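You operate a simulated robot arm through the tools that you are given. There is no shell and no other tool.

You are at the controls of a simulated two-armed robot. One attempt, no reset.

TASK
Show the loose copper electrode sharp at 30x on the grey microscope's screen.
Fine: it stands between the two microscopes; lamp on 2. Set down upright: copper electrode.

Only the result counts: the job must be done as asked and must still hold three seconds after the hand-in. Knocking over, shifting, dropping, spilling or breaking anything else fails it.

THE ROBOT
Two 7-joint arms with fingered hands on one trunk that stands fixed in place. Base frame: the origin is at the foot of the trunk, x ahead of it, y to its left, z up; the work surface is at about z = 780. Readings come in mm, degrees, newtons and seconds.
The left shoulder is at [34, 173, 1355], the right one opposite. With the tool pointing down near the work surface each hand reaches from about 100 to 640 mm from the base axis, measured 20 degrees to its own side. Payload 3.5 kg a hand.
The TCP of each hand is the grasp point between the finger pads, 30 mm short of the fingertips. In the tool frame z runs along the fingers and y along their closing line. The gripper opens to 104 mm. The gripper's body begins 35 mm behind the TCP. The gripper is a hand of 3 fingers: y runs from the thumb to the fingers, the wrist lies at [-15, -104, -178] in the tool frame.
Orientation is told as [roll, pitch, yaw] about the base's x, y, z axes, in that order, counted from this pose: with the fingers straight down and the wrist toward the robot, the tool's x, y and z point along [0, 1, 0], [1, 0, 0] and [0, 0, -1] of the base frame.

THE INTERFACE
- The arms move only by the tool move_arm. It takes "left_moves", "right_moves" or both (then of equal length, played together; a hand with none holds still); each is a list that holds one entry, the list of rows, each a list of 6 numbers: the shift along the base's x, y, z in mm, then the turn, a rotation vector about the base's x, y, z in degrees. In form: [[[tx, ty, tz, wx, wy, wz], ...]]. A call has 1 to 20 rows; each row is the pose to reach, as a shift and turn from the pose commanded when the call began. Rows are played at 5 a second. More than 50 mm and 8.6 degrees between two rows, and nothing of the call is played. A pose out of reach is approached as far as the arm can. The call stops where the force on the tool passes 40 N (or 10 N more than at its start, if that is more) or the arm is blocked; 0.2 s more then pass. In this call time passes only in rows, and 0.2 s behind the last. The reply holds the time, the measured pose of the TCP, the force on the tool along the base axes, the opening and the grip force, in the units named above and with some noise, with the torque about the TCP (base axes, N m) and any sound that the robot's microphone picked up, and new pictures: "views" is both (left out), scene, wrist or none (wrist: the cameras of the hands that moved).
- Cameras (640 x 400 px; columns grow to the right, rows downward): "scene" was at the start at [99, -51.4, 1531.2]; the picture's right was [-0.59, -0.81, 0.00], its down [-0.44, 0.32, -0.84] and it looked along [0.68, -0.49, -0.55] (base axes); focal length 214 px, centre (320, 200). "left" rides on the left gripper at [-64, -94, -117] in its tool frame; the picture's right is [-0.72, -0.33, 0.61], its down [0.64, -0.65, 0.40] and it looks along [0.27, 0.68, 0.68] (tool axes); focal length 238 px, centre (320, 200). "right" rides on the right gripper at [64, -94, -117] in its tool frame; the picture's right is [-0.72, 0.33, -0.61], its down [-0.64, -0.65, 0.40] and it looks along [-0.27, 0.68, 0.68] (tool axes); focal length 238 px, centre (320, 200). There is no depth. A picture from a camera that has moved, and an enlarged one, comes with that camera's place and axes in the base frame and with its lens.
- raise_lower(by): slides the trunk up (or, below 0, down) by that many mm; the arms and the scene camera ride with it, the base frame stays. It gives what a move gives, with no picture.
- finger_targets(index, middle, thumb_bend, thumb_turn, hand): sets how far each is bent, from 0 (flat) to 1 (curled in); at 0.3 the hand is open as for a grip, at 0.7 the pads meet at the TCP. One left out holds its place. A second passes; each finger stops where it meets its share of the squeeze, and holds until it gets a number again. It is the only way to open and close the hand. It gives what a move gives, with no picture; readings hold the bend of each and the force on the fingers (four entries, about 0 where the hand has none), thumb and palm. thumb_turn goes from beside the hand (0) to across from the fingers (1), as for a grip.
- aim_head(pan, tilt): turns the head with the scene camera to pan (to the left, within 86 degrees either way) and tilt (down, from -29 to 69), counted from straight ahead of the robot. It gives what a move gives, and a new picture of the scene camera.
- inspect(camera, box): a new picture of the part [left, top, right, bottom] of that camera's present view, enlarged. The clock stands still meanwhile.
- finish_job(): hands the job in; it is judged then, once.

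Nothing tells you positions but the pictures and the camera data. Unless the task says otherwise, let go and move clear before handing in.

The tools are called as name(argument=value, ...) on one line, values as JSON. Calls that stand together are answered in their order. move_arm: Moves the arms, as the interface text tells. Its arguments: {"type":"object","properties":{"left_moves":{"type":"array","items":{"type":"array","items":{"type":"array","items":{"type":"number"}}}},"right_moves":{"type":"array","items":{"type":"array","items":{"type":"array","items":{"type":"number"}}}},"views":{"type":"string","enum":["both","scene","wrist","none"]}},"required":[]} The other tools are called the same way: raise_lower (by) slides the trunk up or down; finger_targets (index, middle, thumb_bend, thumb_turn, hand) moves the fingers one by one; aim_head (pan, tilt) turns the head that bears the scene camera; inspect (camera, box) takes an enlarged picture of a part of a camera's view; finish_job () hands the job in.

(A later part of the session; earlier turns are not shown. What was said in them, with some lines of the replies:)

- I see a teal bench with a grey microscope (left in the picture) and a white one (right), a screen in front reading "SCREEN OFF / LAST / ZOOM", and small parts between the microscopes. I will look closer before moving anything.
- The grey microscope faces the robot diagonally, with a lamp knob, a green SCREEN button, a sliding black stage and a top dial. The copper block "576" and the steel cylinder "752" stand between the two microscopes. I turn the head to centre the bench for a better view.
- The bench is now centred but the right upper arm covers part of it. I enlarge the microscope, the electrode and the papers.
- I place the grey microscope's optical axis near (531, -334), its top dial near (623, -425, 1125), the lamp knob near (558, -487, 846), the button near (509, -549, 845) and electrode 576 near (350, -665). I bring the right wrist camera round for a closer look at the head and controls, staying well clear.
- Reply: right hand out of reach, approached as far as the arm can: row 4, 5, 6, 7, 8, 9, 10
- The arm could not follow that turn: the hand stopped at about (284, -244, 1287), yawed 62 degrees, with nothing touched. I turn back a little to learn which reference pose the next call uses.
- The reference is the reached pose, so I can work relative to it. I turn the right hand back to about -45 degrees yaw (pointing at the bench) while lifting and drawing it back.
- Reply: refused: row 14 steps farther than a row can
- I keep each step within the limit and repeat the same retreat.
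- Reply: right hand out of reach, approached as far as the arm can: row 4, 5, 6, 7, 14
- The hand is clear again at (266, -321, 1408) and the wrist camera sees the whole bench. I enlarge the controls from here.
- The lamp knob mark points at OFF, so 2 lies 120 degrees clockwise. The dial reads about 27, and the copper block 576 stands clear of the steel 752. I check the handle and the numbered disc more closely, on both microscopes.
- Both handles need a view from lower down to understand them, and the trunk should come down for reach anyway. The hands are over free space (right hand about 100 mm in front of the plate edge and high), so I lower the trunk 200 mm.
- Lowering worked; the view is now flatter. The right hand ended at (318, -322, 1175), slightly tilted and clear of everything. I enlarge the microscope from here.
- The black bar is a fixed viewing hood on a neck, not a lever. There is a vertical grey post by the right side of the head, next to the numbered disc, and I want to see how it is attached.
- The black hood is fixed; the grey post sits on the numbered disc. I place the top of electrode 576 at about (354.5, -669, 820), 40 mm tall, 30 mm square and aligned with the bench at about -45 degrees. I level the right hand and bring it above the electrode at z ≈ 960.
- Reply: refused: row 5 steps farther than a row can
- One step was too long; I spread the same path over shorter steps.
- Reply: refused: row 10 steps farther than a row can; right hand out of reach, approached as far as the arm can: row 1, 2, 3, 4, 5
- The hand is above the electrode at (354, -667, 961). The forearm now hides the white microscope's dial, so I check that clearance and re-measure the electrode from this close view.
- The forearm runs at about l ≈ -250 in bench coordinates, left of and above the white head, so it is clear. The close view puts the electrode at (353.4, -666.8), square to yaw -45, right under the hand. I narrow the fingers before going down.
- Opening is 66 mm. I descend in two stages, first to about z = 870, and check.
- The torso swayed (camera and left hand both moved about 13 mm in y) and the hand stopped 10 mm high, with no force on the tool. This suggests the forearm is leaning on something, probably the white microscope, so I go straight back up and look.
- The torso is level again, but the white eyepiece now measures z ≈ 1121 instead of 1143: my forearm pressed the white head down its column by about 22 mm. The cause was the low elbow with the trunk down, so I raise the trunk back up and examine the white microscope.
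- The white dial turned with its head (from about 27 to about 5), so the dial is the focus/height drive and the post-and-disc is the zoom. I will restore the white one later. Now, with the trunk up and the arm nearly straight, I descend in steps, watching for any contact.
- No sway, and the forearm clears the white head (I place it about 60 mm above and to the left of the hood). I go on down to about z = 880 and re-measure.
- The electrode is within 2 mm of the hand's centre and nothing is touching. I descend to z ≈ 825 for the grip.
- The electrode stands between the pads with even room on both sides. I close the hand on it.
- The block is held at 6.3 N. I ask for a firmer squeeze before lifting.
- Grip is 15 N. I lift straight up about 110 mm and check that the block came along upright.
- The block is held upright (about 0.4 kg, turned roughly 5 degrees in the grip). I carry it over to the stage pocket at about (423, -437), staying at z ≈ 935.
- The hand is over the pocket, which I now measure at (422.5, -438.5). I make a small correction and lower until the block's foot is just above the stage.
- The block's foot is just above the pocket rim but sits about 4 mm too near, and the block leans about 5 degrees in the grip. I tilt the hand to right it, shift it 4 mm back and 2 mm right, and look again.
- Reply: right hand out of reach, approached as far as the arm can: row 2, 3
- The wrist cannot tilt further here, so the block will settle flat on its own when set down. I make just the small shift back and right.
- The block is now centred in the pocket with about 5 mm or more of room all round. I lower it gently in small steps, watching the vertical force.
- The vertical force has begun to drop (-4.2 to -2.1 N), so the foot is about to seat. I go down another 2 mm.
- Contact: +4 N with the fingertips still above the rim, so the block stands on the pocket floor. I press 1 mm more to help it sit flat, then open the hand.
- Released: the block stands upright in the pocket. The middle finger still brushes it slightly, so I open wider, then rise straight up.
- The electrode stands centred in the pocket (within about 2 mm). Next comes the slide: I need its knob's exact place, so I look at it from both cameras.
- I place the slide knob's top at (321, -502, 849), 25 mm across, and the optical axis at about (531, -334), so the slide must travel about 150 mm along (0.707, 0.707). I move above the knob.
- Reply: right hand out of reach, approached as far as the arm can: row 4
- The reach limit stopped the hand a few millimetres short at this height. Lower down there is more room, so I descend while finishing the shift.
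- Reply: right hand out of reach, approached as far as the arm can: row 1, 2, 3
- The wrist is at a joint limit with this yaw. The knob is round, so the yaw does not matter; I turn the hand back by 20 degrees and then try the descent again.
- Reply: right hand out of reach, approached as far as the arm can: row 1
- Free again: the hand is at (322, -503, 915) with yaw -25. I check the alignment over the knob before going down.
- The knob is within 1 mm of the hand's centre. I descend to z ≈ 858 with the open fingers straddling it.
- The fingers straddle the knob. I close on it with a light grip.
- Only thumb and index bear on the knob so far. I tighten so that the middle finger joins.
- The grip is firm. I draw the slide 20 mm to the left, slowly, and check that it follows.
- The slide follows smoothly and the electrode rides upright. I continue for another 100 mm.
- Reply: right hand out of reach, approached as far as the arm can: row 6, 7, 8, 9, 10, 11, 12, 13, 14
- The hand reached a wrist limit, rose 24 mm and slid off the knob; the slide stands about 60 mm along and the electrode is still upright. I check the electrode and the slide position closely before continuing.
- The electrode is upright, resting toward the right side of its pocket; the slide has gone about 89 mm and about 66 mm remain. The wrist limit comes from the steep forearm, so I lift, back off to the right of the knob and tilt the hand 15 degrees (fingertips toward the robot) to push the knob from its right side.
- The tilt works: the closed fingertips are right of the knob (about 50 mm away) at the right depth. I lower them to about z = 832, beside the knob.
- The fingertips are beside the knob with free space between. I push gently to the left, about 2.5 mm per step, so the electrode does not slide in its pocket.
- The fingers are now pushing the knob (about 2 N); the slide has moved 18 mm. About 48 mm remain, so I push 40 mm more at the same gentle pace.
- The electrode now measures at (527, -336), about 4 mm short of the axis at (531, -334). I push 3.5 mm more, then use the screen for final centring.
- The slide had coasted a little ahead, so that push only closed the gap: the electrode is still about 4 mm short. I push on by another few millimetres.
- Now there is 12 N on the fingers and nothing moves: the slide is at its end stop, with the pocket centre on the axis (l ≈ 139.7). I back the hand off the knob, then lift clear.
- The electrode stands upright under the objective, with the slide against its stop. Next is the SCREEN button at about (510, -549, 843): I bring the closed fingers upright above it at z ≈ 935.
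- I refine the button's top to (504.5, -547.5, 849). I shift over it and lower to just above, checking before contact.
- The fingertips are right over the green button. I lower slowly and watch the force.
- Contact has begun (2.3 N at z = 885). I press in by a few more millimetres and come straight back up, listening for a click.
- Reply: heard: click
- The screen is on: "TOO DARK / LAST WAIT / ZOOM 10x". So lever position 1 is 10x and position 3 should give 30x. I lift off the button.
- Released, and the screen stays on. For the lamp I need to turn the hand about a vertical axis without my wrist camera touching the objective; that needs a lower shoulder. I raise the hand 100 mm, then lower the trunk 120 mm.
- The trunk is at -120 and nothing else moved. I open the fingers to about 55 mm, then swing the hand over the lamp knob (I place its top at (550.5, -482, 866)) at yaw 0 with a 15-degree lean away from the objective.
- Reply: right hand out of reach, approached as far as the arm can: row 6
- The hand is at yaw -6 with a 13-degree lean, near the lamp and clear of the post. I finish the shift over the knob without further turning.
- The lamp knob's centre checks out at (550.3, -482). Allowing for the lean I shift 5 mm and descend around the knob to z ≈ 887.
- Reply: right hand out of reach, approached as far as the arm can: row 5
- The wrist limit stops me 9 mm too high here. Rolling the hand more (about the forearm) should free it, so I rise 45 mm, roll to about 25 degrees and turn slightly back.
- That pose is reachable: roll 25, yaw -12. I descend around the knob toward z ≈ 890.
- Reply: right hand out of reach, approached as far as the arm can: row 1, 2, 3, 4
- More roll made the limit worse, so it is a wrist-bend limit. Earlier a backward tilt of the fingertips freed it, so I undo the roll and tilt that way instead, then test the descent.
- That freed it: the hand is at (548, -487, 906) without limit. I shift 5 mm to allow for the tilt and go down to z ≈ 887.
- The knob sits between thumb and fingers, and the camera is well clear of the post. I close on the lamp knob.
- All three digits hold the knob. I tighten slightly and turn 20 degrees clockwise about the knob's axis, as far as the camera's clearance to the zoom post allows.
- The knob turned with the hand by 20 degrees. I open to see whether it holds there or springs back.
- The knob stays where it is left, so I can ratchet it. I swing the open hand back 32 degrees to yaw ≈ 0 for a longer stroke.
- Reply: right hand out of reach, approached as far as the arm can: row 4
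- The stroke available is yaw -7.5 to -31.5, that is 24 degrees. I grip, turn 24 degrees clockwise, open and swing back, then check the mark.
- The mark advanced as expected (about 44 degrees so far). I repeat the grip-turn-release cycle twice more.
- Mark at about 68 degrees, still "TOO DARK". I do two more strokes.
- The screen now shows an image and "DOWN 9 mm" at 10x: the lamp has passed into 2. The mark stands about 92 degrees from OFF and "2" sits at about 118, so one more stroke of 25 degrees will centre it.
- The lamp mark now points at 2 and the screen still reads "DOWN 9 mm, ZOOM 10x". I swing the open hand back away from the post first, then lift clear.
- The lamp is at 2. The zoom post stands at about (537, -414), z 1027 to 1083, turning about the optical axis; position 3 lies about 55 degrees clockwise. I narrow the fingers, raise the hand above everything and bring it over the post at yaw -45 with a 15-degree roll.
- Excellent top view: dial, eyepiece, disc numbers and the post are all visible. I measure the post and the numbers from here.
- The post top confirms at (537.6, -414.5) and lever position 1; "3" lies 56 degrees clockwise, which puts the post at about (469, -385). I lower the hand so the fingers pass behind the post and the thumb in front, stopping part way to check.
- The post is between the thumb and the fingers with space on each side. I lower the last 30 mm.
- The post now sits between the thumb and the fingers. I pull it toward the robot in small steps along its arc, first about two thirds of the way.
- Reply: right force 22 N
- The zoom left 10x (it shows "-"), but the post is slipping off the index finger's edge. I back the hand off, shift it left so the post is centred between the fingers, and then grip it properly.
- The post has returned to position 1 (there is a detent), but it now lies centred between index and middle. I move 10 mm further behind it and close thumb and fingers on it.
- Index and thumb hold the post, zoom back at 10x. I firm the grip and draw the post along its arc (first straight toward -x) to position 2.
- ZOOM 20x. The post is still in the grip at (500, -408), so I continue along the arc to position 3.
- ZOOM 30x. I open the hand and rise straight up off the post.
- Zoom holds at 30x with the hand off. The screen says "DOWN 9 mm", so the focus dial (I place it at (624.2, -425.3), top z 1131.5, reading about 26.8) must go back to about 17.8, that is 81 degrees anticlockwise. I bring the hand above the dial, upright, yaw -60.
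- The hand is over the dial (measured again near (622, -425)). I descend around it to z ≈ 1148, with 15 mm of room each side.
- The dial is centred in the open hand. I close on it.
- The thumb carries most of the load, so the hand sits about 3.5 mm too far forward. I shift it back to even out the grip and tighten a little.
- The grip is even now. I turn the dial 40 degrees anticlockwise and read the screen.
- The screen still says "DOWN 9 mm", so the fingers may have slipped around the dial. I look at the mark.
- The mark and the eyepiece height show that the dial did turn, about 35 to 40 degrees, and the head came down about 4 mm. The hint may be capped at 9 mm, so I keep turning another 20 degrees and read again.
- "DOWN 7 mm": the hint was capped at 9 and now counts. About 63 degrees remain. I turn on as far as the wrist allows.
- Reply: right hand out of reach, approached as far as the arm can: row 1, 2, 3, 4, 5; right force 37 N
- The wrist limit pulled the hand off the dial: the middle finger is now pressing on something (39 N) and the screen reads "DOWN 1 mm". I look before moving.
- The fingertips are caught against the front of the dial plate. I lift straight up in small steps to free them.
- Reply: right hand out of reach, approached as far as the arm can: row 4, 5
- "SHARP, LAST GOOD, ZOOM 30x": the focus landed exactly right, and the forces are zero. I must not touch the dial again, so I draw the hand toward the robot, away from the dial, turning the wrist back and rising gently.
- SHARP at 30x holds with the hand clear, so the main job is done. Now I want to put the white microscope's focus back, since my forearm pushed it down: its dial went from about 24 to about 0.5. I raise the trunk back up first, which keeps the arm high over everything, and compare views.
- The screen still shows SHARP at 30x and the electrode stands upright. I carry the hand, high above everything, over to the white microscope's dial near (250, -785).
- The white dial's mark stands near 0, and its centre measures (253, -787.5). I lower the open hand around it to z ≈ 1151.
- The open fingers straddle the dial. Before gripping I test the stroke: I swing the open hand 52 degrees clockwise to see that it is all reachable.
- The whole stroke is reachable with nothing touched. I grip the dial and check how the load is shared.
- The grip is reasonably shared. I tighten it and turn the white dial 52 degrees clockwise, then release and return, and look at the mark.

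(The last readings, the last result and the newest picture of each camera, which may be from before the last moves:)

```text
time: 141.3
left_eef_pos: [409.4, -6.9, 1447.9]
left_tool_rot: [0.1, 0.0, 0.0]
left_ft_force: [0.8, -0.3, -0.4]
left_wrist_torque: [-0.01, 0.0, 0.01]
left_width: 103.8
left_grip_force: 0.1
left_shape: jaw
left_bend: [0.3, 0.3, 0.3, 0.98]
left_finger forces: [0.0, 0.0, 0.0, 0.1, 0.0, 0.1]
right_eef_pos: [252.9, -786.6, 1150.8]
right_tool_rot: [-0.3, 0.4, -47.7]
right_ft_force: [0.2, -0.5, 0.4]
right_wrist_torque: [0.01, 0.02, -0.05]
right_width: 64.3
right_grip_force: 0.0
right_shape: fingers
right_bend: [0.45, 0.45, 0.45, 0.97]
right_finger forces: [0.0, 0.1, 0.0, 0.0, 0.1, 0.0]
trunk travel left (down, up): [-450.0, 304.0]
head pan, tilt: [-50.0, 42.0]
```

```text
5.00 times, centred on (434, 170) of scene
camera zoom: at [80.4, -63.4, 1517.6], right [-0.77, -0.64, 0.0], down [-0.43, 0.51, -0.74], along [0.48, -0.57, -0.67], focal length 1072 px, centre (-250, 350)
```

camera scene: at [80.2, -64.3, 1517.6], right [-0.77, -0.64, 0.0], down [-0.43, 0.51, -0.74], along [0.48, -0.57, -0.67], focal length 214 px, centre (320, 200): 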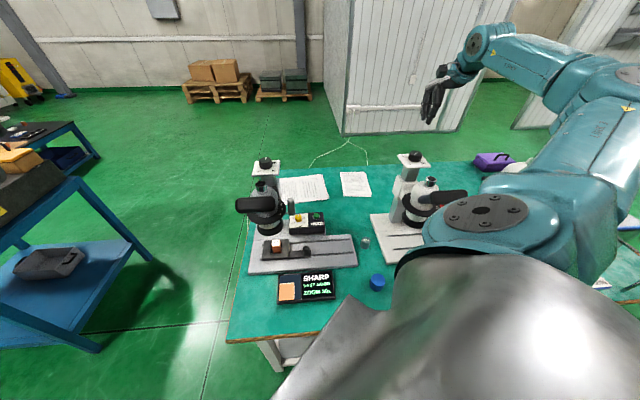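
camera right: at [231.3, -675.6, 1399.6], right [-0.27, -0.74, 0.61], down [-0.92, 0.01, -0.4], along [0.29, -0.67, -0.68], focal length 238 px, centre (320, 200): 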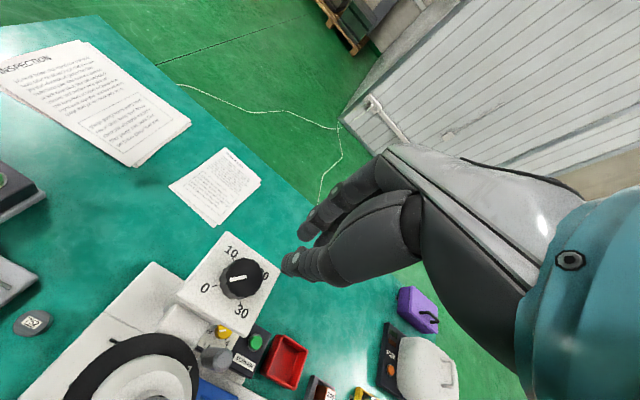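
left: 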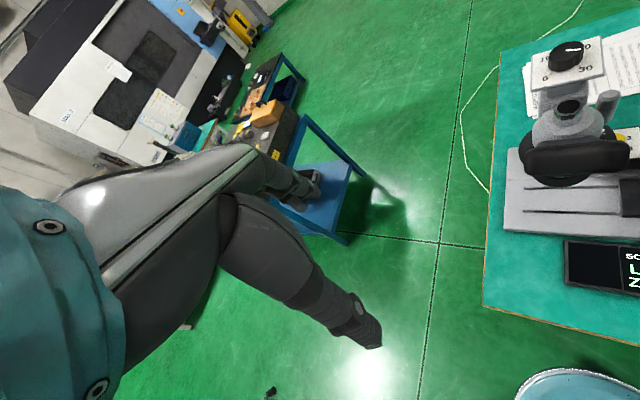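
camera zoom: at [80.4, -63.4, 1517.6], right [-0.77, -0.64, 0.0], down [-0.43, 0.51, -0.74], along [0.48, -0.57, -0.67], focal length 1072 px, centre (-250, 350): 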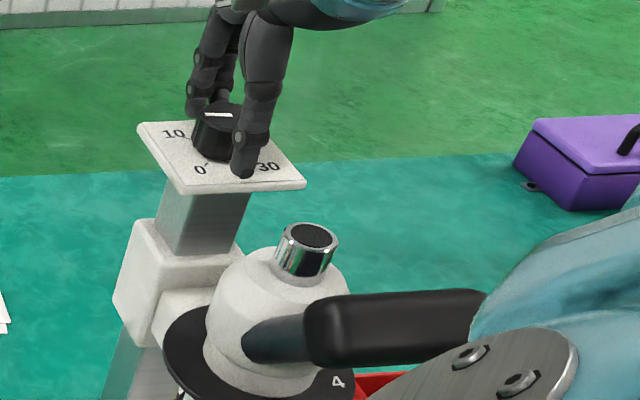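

The dial turned 52 degrees and held, and the head rose. I repeat two more strokes.

finger_targets(hand="right", index=0.68, middle=0.68, thumb_bend=0.7)

move_arm(right_moves=[[[0, 0, 0, 0, 0, -5.2], [0, 0, 0, 0, 0, -10.4], [0, 0, 0, 0, 0, -15.6], [0, 0, 0, 0, 0, -20.8], [0, 0, 0, 0, 0, -26], [0, 0, 0, 0, 0, -31.2], [0, 0, 0, 0, 0, -36.4], [0, 0, 0, 0, 0, -41.6], [0, 0, 0, 0, 0, -46.8], [0, 0, 0, 0, 0, -52]]], views="none")

finger_targets(hand="right", index=0.45, middle=0.45, thumb_bend=0.45)

move_arm(right_moves=[[[0, 0, 0, 0, 0, 6.5], [0, 0, 0, 0, 0, 13], [0, 0, 0, 0, 0, 19.5], [0, 0, 0, 0, 0, 26], [0, 0, 0, 0, 0, 32.5], [0, 0, 0, 0, 0, 39], [0, 0, 0, 0, 0, 45.5], [0, 0, 0, 0, 0, 52]]], views="none")

inspect(camera="right", box=[180, 150, 372, 310])

inspect(camera="scene", box=[370, 130, 498, 210])

```text
time: 142.3
left_eef_pos: [411.4, -6.1, 1448.4]
left_tool_rot: [0.0, 0.0, 0.0]
left_ft_force: [-0.1, 0.1, 0.1]
left_wrist_torque: [0.03, 0.03, 0.02]
left_width: 103.7
left_grip_force: 0.1
left_shape: jaw
left_bend: [0.3, 0.3, 0.3, 0.98]
left_finger forces: [0.0, 0.0, 0.0, 0.0, 0.0, 0.0]
right_eef_pos: [253.5, -788.3, 1152.1]
right_tool_rot: [-0.2, 0.3, -47.7]
right_ft_force: [6.1, -6.9, 2.8]
right_wrist_torque: [-0.24, -0.17, 0.05]
right_width: 33.6
right_grip_force: 14.4
right_shape: fingers
right_bend: [0.57, 0.59, 0.6, 0.97]
right_finger forces: [9.4, 10.0, 0.0, 0.0, 9.9, 0.0]
trunk travel left (down, up): [-450.0, 304.0]
head pan, tilt: [-50.0, 42.0]
```

```text
time: 144.5
left_eef_pos: [410.6, -7.0, 1446.8]
left_tool_rot: [0.0, -0.1, 0.0]
left_ft_force: [0.0, -0.5, -0.1]
left_wrist_torque: [0.03, -0.02, -0.02]
left_width: 103.6
left_grip_force: 0.0
left_shape: jaw
left_bend: [0.3, 0.3, 0.3, 0.98]
left_finger forces: [0.1, 0.0, 0.0, 0.0, 0.0, 0.1]
right_eef_pos: [252.8, -787.5, 1151.2]
right_tool_rot: [-0.4, 0.3, -99.9]
right_ft_force: [4.7, -13.3, 6.3]
right_wrist_torque: [-0.4, -0.12, 0.16]
right_width: 33.5
right_grip_force: 14.4
right_shape: fingers
right_bend: [0.56, 0.59, 0.61, 0.97]
right_finger forces: [11.9, 9.1, 0.0, 0.0, 9.3, 0.1]
trunk travel left (down, up): [-450.0, 304.0]
head pan, tilt: [-50.0, 42.0]
```

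```text
time: 145.5
left_eef_pos: [410.8, -7.1, 1448.3]
left_tool_rot: [0.0, 0.0, 0.1]
left_ft_force: [0.9, 0.3, 0.1]
left_wrist_torque: [-0.02, 0.01, -0.01]
left_width: 103.5
left_grip_force: 0.1
left_shape: jaw
left_bend: [0.3, 0.3, 0.3, 0.98]
left_finger forces: [0.0, 0.1, 0.0, 0.1, 0.0, 0.1]
right_eef_pos: [253.3, -787.0, 1150.1]
right_tool_rot: [-0.3, 0.3, -99.8]
right_ft_force: [0.1, -0.4, 0.0]
right_wrist_torque: [0.01, 0.0, 0.03]
right_width: 64.6
right_grip_force: 0.0
right_shape: fingers
right_bend: [0.45, 0.45, 0.45, 0.97]
right_finger forces: [0.0, 0.0, 0.0, 0.0, 0.1, 0.0]
trunk travel left (down, up): [-450.0, 304.0]
head pan, tilt: [-50.0, 42.0]
```

```text
time: 147.3
left_eef_pos: [410.1, -6.9, 1447.7]
left_tool_rot: [0.0, 0.0, 0.1]
left_ft_force: [-0.3, 0.2, -1.1]
left_wrist_torque: [0.04, 0.01, -0.01]
left_width: 103.8
left_grip_force: 0.0
left_shape: jaw
left_bend: [0.3, 0.3, 0.3, 0.98]
left_finger forces: [0.0, 0.0, 0.0, 0.0, 0.0, 0.0]
right_eef_pos: [251.4, -788.6, 1151.5]
right_tool_rot: [-0.2, 0.4, -47.8]
right_ft_force: [-0.3, 0.5, 0.0]
right_wrist_torque: [-0.01, -0.01, 0.02]
right_width: 64.6
right_grip_force: 0.1
right_shape: fingers
right_bend: [0.45, 0.45, 0.45, 0.97]
right_finger forces: [0.0, 0.0, 0.1, 0.0, 0.0, 0.0]
trunk travel left (down, up): [-450.0, 304.0]
head pan, tilt: [-50.0, 42.0]
```

```text
2.50 times, centred on (276, 230) of right
camera zoom: at [237.4, -676.2, 1268.0], right [-0.31, -0.73, 0.61], down [-0.92, 0.05, -0.4], along [0.26, -0.69, -0.68], focal length 596 px, centre (430, 125)
```

zoom: 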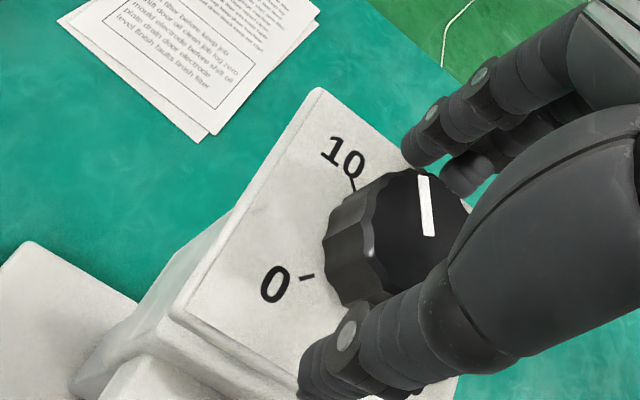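

```text
5.00 times, centred on (434, 170) of scene
camera zoom: at [80.5, -63.4, 1517.6], right [-0.77, -0.64, 0.0], down [-0.43, 0.51, -0.74], along [0.48, -0.57, -0.67], focal length 1072 px, centre (-250, 350)
```

zoom: 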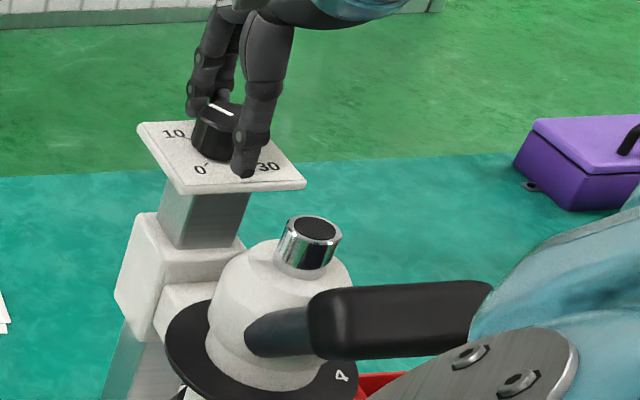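

Halfway there (about 104 degrees). I do a third stroke.

finger_targets(hand="right", index=0.68, middle=0.68, thumb_bend=0.7)

move_arm(right_moves=[[[0, 0, 0, 0, 0, -5.2], [0, 0, 0, 0, 0, -10.4], [0, 0, 0, 0, 0, -15.6], [0, 0, 0, 0, 0, -20.8], [0, 0, 0, 0, 0, -26], [0, 0, 0, 0, 0, -31.2], [0, 0, 0, 0, 0, -36.4], [0, 0, 0, 0, 0, -41.6], [0, 0, 0, 0, 0, -46.8], [0, 0, 0, 0, 0, -52]]], views="none")

finger_targets(hand="right", index=0.45, middle=0.45, thumb_bend=0.45)

move_arm(right_moves=[[[0, 0, 0, 0, 0, 6.5], [0, 0, 0, 0, 0, 13], [0, 0, 0, 0, 0, 19.5], [0, 0, 0, 0, 0, 26], [0, 0, 0, 0, 0, 32.5], [0, 0, 0, 0, 0, 39], [0, 0, 0, 0, 0, 45.5], [0, 0, 0, 0, 0, 52]]], views="none")

inspect(camera="right", box=[180, 150, 372, 310])

inspect(camera="scene", box=[380, 150, 460, 200])

```text
time: 148.3
left_eef_pos: [411.5, -7.0, 1447.5]
left_tool_rot: [0.0, 0.0, 0.0]
left_ft_force: [-0.9, -0.4, 0.1]
left_wrist_torque: [0.01, 0.04, 0.01]
left_width: 103.4
left_grip_force: 0.0
left_shape: jaw
left_bend: [0.3, 0.3, 0.3, 0.98]
left_finger forces: [0.0, 0.0, 0.0, 0.0, 0.0, 0.0]
right_eef_pos: [253.0, -787.4, 1151.8]
right_tool_rot: [-0.2, 0.4, -47.9]
right_ft_force: [6.0, -7.1, 2.3]
right_wrist_torque: [-0.25, -0.14, 0.06]
right_width: 34.1
right_grip_force: 14.4
right_shape: fingers
right_bend: [0.57, 0.6, 0.59, 0.97]
right_finger forces: [9.4, 9.2, 0.0, 0.0, 10.4, 0.1]
trunk travel left (down, up): [-450.0, 304.0]
head pan, tilt: [-50.0, 42.0]
```

```text
time: 150.5
left_eef_pos: [409.7, -8.3, 1447.4]
left_tool_rot: [0.1, 0.0, 0.0]
left_ft_force: [-0.7, 0.4, -0.3]
left_wrist_torque: [-0.02, 0.01, 0.0]
left_width: 103.6
left_grip_force: 0.1
left_shape: jaw
left_bend: [0.3, 0.3, 0.3, 0.98]
left_finger forces: [0.0, 0.0, 0.1, 0.0, 0.1, 0.1]
right_eef_pos: [252.5, -788.0, 1151.4]
right_tool_rot: [-0.4, 0.4, -99.9]
right_ft_force: [3.1, -12.7, 4.7]
right_wrist_torque: [-0.45, -0.02, 0.17]
right_width: 34.0
right_grip_force: 15.9
right_shape: fingers
right_bend: [0.56, 0.59, 0.61, 0.97]
right_finger forces: [11.4, 9.5, 0.0, 0.0, 9.1, 0.1]
trunk travel left (down, up): [-450.0, 304.0]
head pan, tilt: [-50.0, 42.0]
```

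```text
time: 151.5
left_eef_pos: [410.2, -7.0, 1448.0]
left_tool_rot: [-0.1, 0.0, 0.0]
left_ft_force: [1.0, 0.1, -0.1]
left_wrist_torque: [-0.02, 0.0, -0.02]
left_width: 103.9
left_grip_force: 0.1
left_shape: jaw
left_bend: [0.3, 0.3, 0.3, 0.98]
left_finger forces: [0.1, 0.0, 0.0, 0.0, 0.0, 0.0]
right_eef_pos: [253.3, -786.8, 1150.9]
right_tool_rot: [-0.3, 0.5, -99.9]
right_ft_force: [0.5, 0.2, 0.3]
right_wrist_torque: [-0.02, 0.03, -0.04]
right_width: 64.4
right_grip_force: 0.2
right_shape: fingers
right_bend: [0.45, 0.45, 0.45, 0.97]
right_finger forces: [0.0, 0.1, 0.0, 0.0, 0.1, 0.1]
trunk travel left (down, up): [-450.0, 304.0]
head pan, tilt: [-50.0, 42.0]
```

```text
time: 153.3
left_eef_pos: [409.4, -7.3, 1448.6]
left_tool_rot: [0.0, 0.0, -0.1]
left_ft_force: [0.1, -1.2, 0.0]
left_wrist_torque: [-0.03, 0.0, 0.05]
left_width: 103.7
left_grip_force: 0.0
left_shape: jaw
left_bend: [0.3, 0.3, 0.3, 0.98]
left_finger forces: [0.0, 0.1, 0.0, 0.0, 0.0, 0.0]
right_eef_pos: [253.3, -786.9, 1150.6]
right_tool_rot: [-0.4, 0.4, -47.6]
right_ft_force: [0.1, -0.2, -0.5]
right_wrist_torque: [-0.01, 0.01, -0.01]
right_width: 64.4
right_grip_force: 0.1
right_shape: fingers
right_bend: [0.45, 0.45, 0.45, 0.97]
right_finger forces: [0.0, 0.1, 0.0, 0.0, 0.0, 0.0]
trunk travel left (down, up): [-450.0, 304.0]
head pan, tilt: [-50.0, 42.0]
```

```text
2.50 times, centred on (276, 230) of right
camera zoom: at [237.6, -675.9, 1267.8], right [-0.31, -0.73, 0.61], down [-0.92, 0.05, -0.4], along [0.26, -0.69, -0.68], focal length 596 px, centre (430, 125)
```

zoom: 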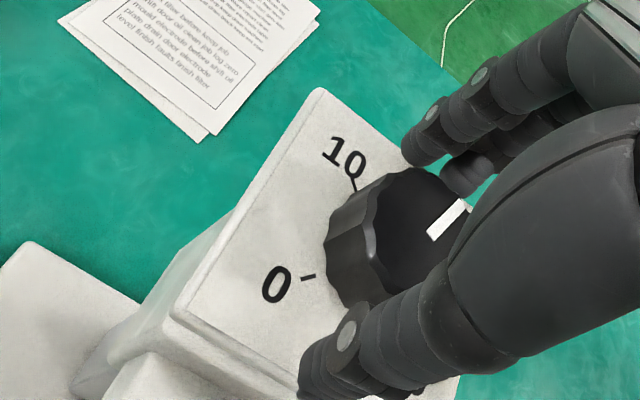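

```text
8.00 times, centred on (420, 175) of scene
camera zoom: at [80.5, -63.4, 1517.6], right [-0.77, -0.64, 0.0], down [-0.43, 0.51, -0.74], along [0.48, -0.57, -0.67], focal length 1716 px, centre (-480, 400)
```

zoom: 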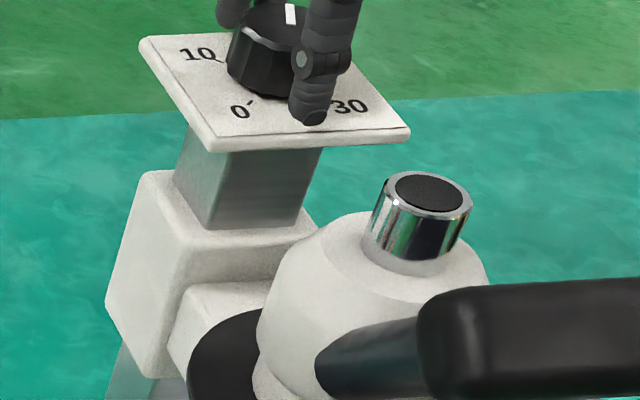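

By the eyepiece and the mark, about 55 degrees more are needed. I do one last stroke of 55 degrees, release, and lift the hand to compare with the very first picture.

finger_targets(hand="right", index=0.68, middle=0.68, thumb_bend=0.7)

move_arm(right_moves=[[[0, 0, 0, 0, 0, -5.5], [0, 0, 0, 0, 0, -11], [0, 0, 0, 0, 0, -16.5], [0, 0, 0, 0, 0, -22], [0, 0, 0, 0, 0, -27.5], [0, 0, 0, 0, 0, -33], [0, 0, 0, 0, 0, -38.5], [0, 0, 0, 0, 0, -44], [0, 0, 0, 0, 0, -49.5], [0, 0, 0, 0, 0, -55]]], views="none")

finger_targets(hand="right", index=0.42, middle=0.42, thumb_bend=0.42)

move_arm(right_moves=[[[0, 0, 10, 0, 0, 0], [0, 0, 30, 0, 0, 0], [0, 0, 60, 0, 0, 0], [0, 0, 95, 0, 0, 0]]], views="none")

inspect(camera="scene", box=[380, 150, 460, 200])

inspect(camera="right", box=[160, 180, 352, 340])

```text
time: 154.3
left_eef_pos: [410.7, -7.1, 1448.0]
left_tool_rot: [0.0, 0.0, 0.0]
left_ft_force: [-0.3, -0.3, 0.1]
left_wrist_torque: [-0.02, -0.01, 0.0]
left_width: 103.7
left_grip_force: 0.0
left_shape: jaw
left_bend: [0.3, 0.3, 0.3, 0.98]
left_finger forces: [0.1, 0.0, 0.1, 0.1, 0.0, 0.1]
right_eef_pos: [253.8, -788.7, 1150.1]
right_tool_rot: [-0.3, 0.3, -47.9]
right_ft_force: [5.5, -6.5, 3.1]
right_wrist_torque: [-0.23, -0.17, 0.04]
right_width: 33.6
right_grip_force: 14.8
right_shape: fingers
right_bend: [0.57, 0.6, 0.6, 0.97]
right_finger forces: [9.3, 9.2, 0.0, 0.0, 10.5, 0.0]
trunk travel left (down, up): [-450.0, 304.0]
head pan, tilt: [-50.0, 42.0]
```

```text
time: 156.5
left_eef_pos: [410.9, -7.8, 1446.9]
left_tool_rot: [0.0, 0.0, 0.0]
left_ft_force: [-0.1, -0.3, -0.1]
left_wrist_torque: [-0.01, 0.01, 0.04]
left_width: 103.7
left_grip_force: 0.1
left_shape: jaw
left_bend: [0.3, 0.3, 0.3, 0.98]
left_finger forces: [0.0, 0.1, 0.0, 0.0, 0.0, 0.1]
right_eef_pos: [252.8, -788.5, 1151.7]
right_tool_rot: [-0.4, 0.5, -102.9]
right_ft_force: [4.5, -13.3, 3.2]
right_wrist_torque: [-0.41, -0.03, 0.17]
right_width: 33.9
right_grip_force: 15.1
right_shape: fingers
right_bend: [0.56, 0.59, 0.61, 0.96]
right_finger forces: [11.9, 8.9, 0.1, 0.0, 9.3, 0.0]
trunk travel left (down, up): [-450.0, 304.0]
head pan, tilt: [-50.0, 42.0]
```

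```text
time: 157.5
left_eef_pos: [409.3, -6.7, 1447.3]
left_tool_rot: [0.0, 0.1, 0.0]
left_ft_force: [-0.9, 0.2, 0.6]
left_wrist_torque: [-0.01, 0.03, -0.01]
left_width: 103.5
left_grip_force: 0.0
left_shape: jaw
left_bend: [0.3, 0.3, 0.3, 0.98]
left_finger forces: [0.1, 0.1, 0.0, 0.1, 0.0, 0.1]
right_eef_pos: [252.7, -786.9, 1151.3]
right_tool_rot: [-0.4, 0.4, -102.7]
right_ft_force: [0.1, -0.2, -0.7]
right_wrist_torque: [0.03, -0.02, 0.0]
right_width: 72.4
right_grip_force: 0.0
right_shape: fingers
right_bend: [0.42, 0.42, 0.42, 0.97]
right_finger forces: [0.1, 0.1, 0.1, 0.0, 0.0, 0.0]
trunk travel left (down, up): [-450.0, 304.0]
head pan, tilt: [-50.0, 42.0]
```

```text
time: 158.5
left_eef_pos: [409.3, -5.6, 1447.6]
left_tool_rot: [0.0, 0.0, 0.0]
left_ft_force: [-0.1, -0.2, 0.5]
left_wrist_torque: [0.0, -0.03, 0.0]
left_width: 103.7
left_grip_force: 0.1
left_shape: jaw
left_bend: [0.3, 0.3, 0.3, 0.98]
left_finger forces: [0.0, 0.0, 0.0, 0.0, 0.0, 0.0]
right_eef_pos: [252.7, -785.3, 1247.7]
right_tool_rot: [-0.5, 0.5, -102.9]
right_ft_force: [0.6, 0.2, -0.3]
right_wrist_torque: [-0.01, -0.03, -0.02]
right_width: 72.4
right_grip_force: 0.1
right_shape: fingers
right_bend: [0.42, 0.42, 0.42, 0.97]
right_finger forces: [0.1, 0.1, 0.1, 0.0, 0.1, 0.0]
trunk travel left (down, up): [-450.0, 304.0]
head pan, tilt: [-50.0, 42.0]
```

```text
8.00 times, centred on (420, 175) of scene
camera zoom: at [80.5, -62.6, 1517.7], right [-0.77, -0.64, 0.0], down [-0.43, 0.51, -0.74], along [0.48, -0.57, -0.67], focal length 1716 px, centre (-480, 400)
```

zoom: 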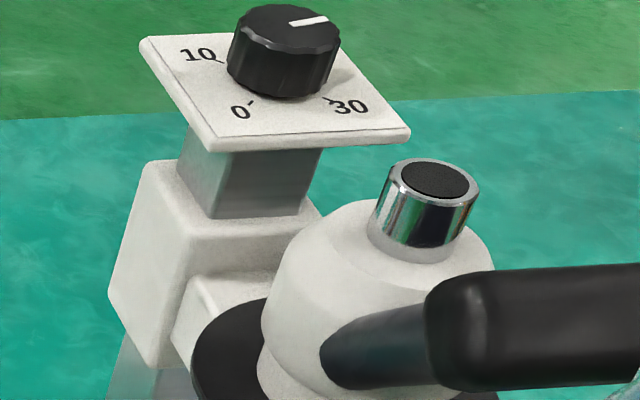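

```text
2.50 times, centred on (256, 260) of right
camera zoom: at [336.6, -710.0, 1364.5], right [-0.77, -0.16, 0.62], down [-0.48, 0.78, -0.4], along [-0.42, -0.6, -0.68], focal length 596 px, centre (480, 50)
```

zoom: 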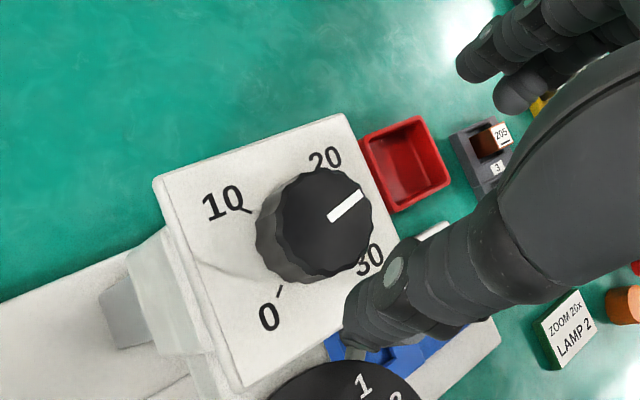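

The white microscope's dial and head now match the very first picture (mark and eyepiece within a pixel or two). I withdraw the hand, rising first, to a free place in front of the bench.

move_arm(right_moves=[[[0, 5, 40, 0, 0, 3], [0, 15, 75, 0, 0, 8], [2, 45, 95, 0, 0, 13], [4, 80, 110, 0, 0, 18], [6, 118, 120, 0, 0, 23], [8, 156, 130, 0, 0, 28], [10, 194, 140, 0, 0, 33], [12, 232, 145, 0, 0, 38], [14, 270, 150, 0, 0, 43], [16, 308, 150, 0, 0, 48], [18, 346, 150, 0, 0, 53], [20, 380, 150, 0, 0, 56]]], views="both")

inspect(camera="scene", box=[240, 220, 352, 310])

inspect(camera="scene", box=[240, 150, 400, 250])

```text
time: 161.1
left_eef_pos: [410.8, -5.2, 1448.4]
left_tool_rot: [0.0, 0.0, 0.0]
left_ft_force: [0.3, -0.3, 0.9]
left_wrist_torque: [-0.02, -0.01, 0.01]
left_width: 103.6
left_grip_force: 0.1
left_shape: jaw
left_bend: [0.3, 0.3, 0.3, 0.98]
left_finger forces: [0.0, 0.0, 0.0, 0.1, 0.0, 0.0]
right_eef_pos: [272.8, -408.1, 1394.9]
right_tool_rot: [-0.4, 0.3, -46.7]
right_ft_force: [0.4, 0.5, -0.7]
right_wrist_torque: [0.02, 0.01, -0.02]
right_width: 72.2
right_grip_force: 0.1
right_shape: fingers
right_bend: [0.42, 0.42, 0.42, 0.97]
right_finger forces: [0.0, 0.0, 0.0, 0.1, 0.0, 0.1]
trunk travel left (down, up): [-450.0, 304.0]
head pan, tilt: [-50.0, 42.0]
camera scene: at [81.2, -62.5, 1517.6], right [-0.77, -0.64, 0.0], down [-0.43, 0.51, -0.74], along [0.48, -0.57, -0.67], focal length 214 px, centre (320, 200)
camera right: at [255.8, -296.5, 1511.7], right [-0.29, -0.73, 0.62], down [-0.92, 0.04, -0.4], along [0.27, -0.68, -0.68], focal length 238 px, centre (320, 200)
```

scene: 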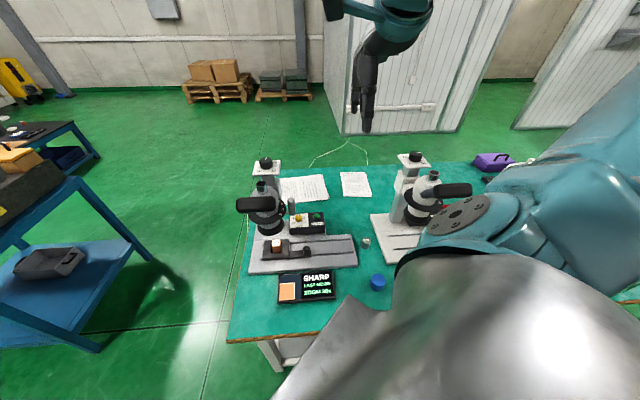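
right: 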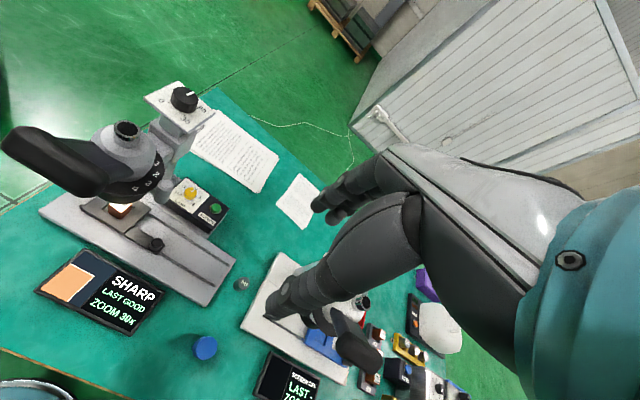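

```text
4.44 times, centred on (296, 265) of scene
camera zoom: at [81.2, -62.5, 1517.6], right [-0.77, -0.64, 0.0], down [-0.43, 0.51, -0.74], along [0.48, -0.57, -0.67], focal length 953 px, centre (427, -89)
```

zoom: 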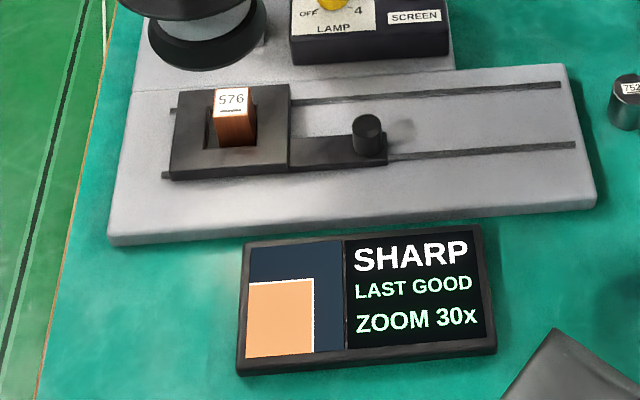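

```text
4.00 times, centred on (320, 200) of scene
camera zoom: at [81.2, -62.5, 1517.6], right [-0.77, -0.64, 0.0], down [-0.43, 0.51, -0.74], along [0.48, -0.57, -0.67], focal length 858 px, centre (320, 200)
```

zoom: 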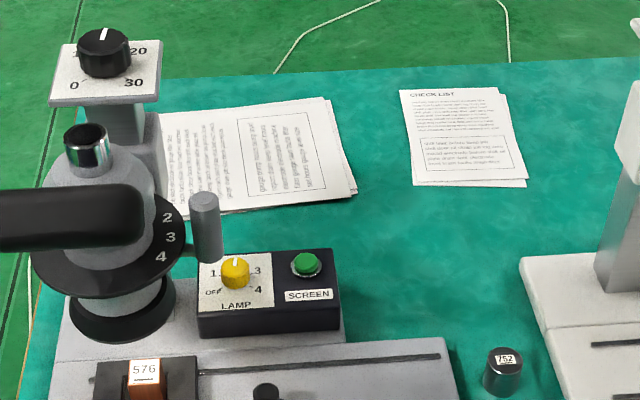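

The screen reads SHARP at 30x, the lamp mark points at 2, and copper electrode 576 stands upright in the stage pocket. Steel 752, the papers and the white microscope are where they were, and both hands are clear. I hand the job in.

finish_job()

```text
The job is handed in.
```

The job is handed in. The grey microscope's screen reads "SHARP / LAST GOOD / ZOOM 30x", and copper electrode 576 stands upright in the stage pocket under the objective. The lamp is on 2, and both hands were clear of the bench.

**White microscope disturbed:** early on, with the trunk lowered, my right forearm pressed on the white microscope. It pushed the head down by about 22 mm, and the focus dial turned with it. I later turned the dial back until it and the eyepiece matched the opening pictures. That match is by eye, to about half a millimetre, so the setting may not be exact. The rest of the white microscope looked unmoved.

**Hand slip on the grey dial:** while I was focusing, my hand hit its wrist limit and slipped off the dial. Its fingers pressed on the front of the dial plate with up to 39 N. The picture was sharp once I lifted off, and it stayed sharp until I handed in. I saw no damage.

The electrode is about 5 mm off the pocket's centre, because it slid when the stage moved. The picture therefore shows its edge and one corner.
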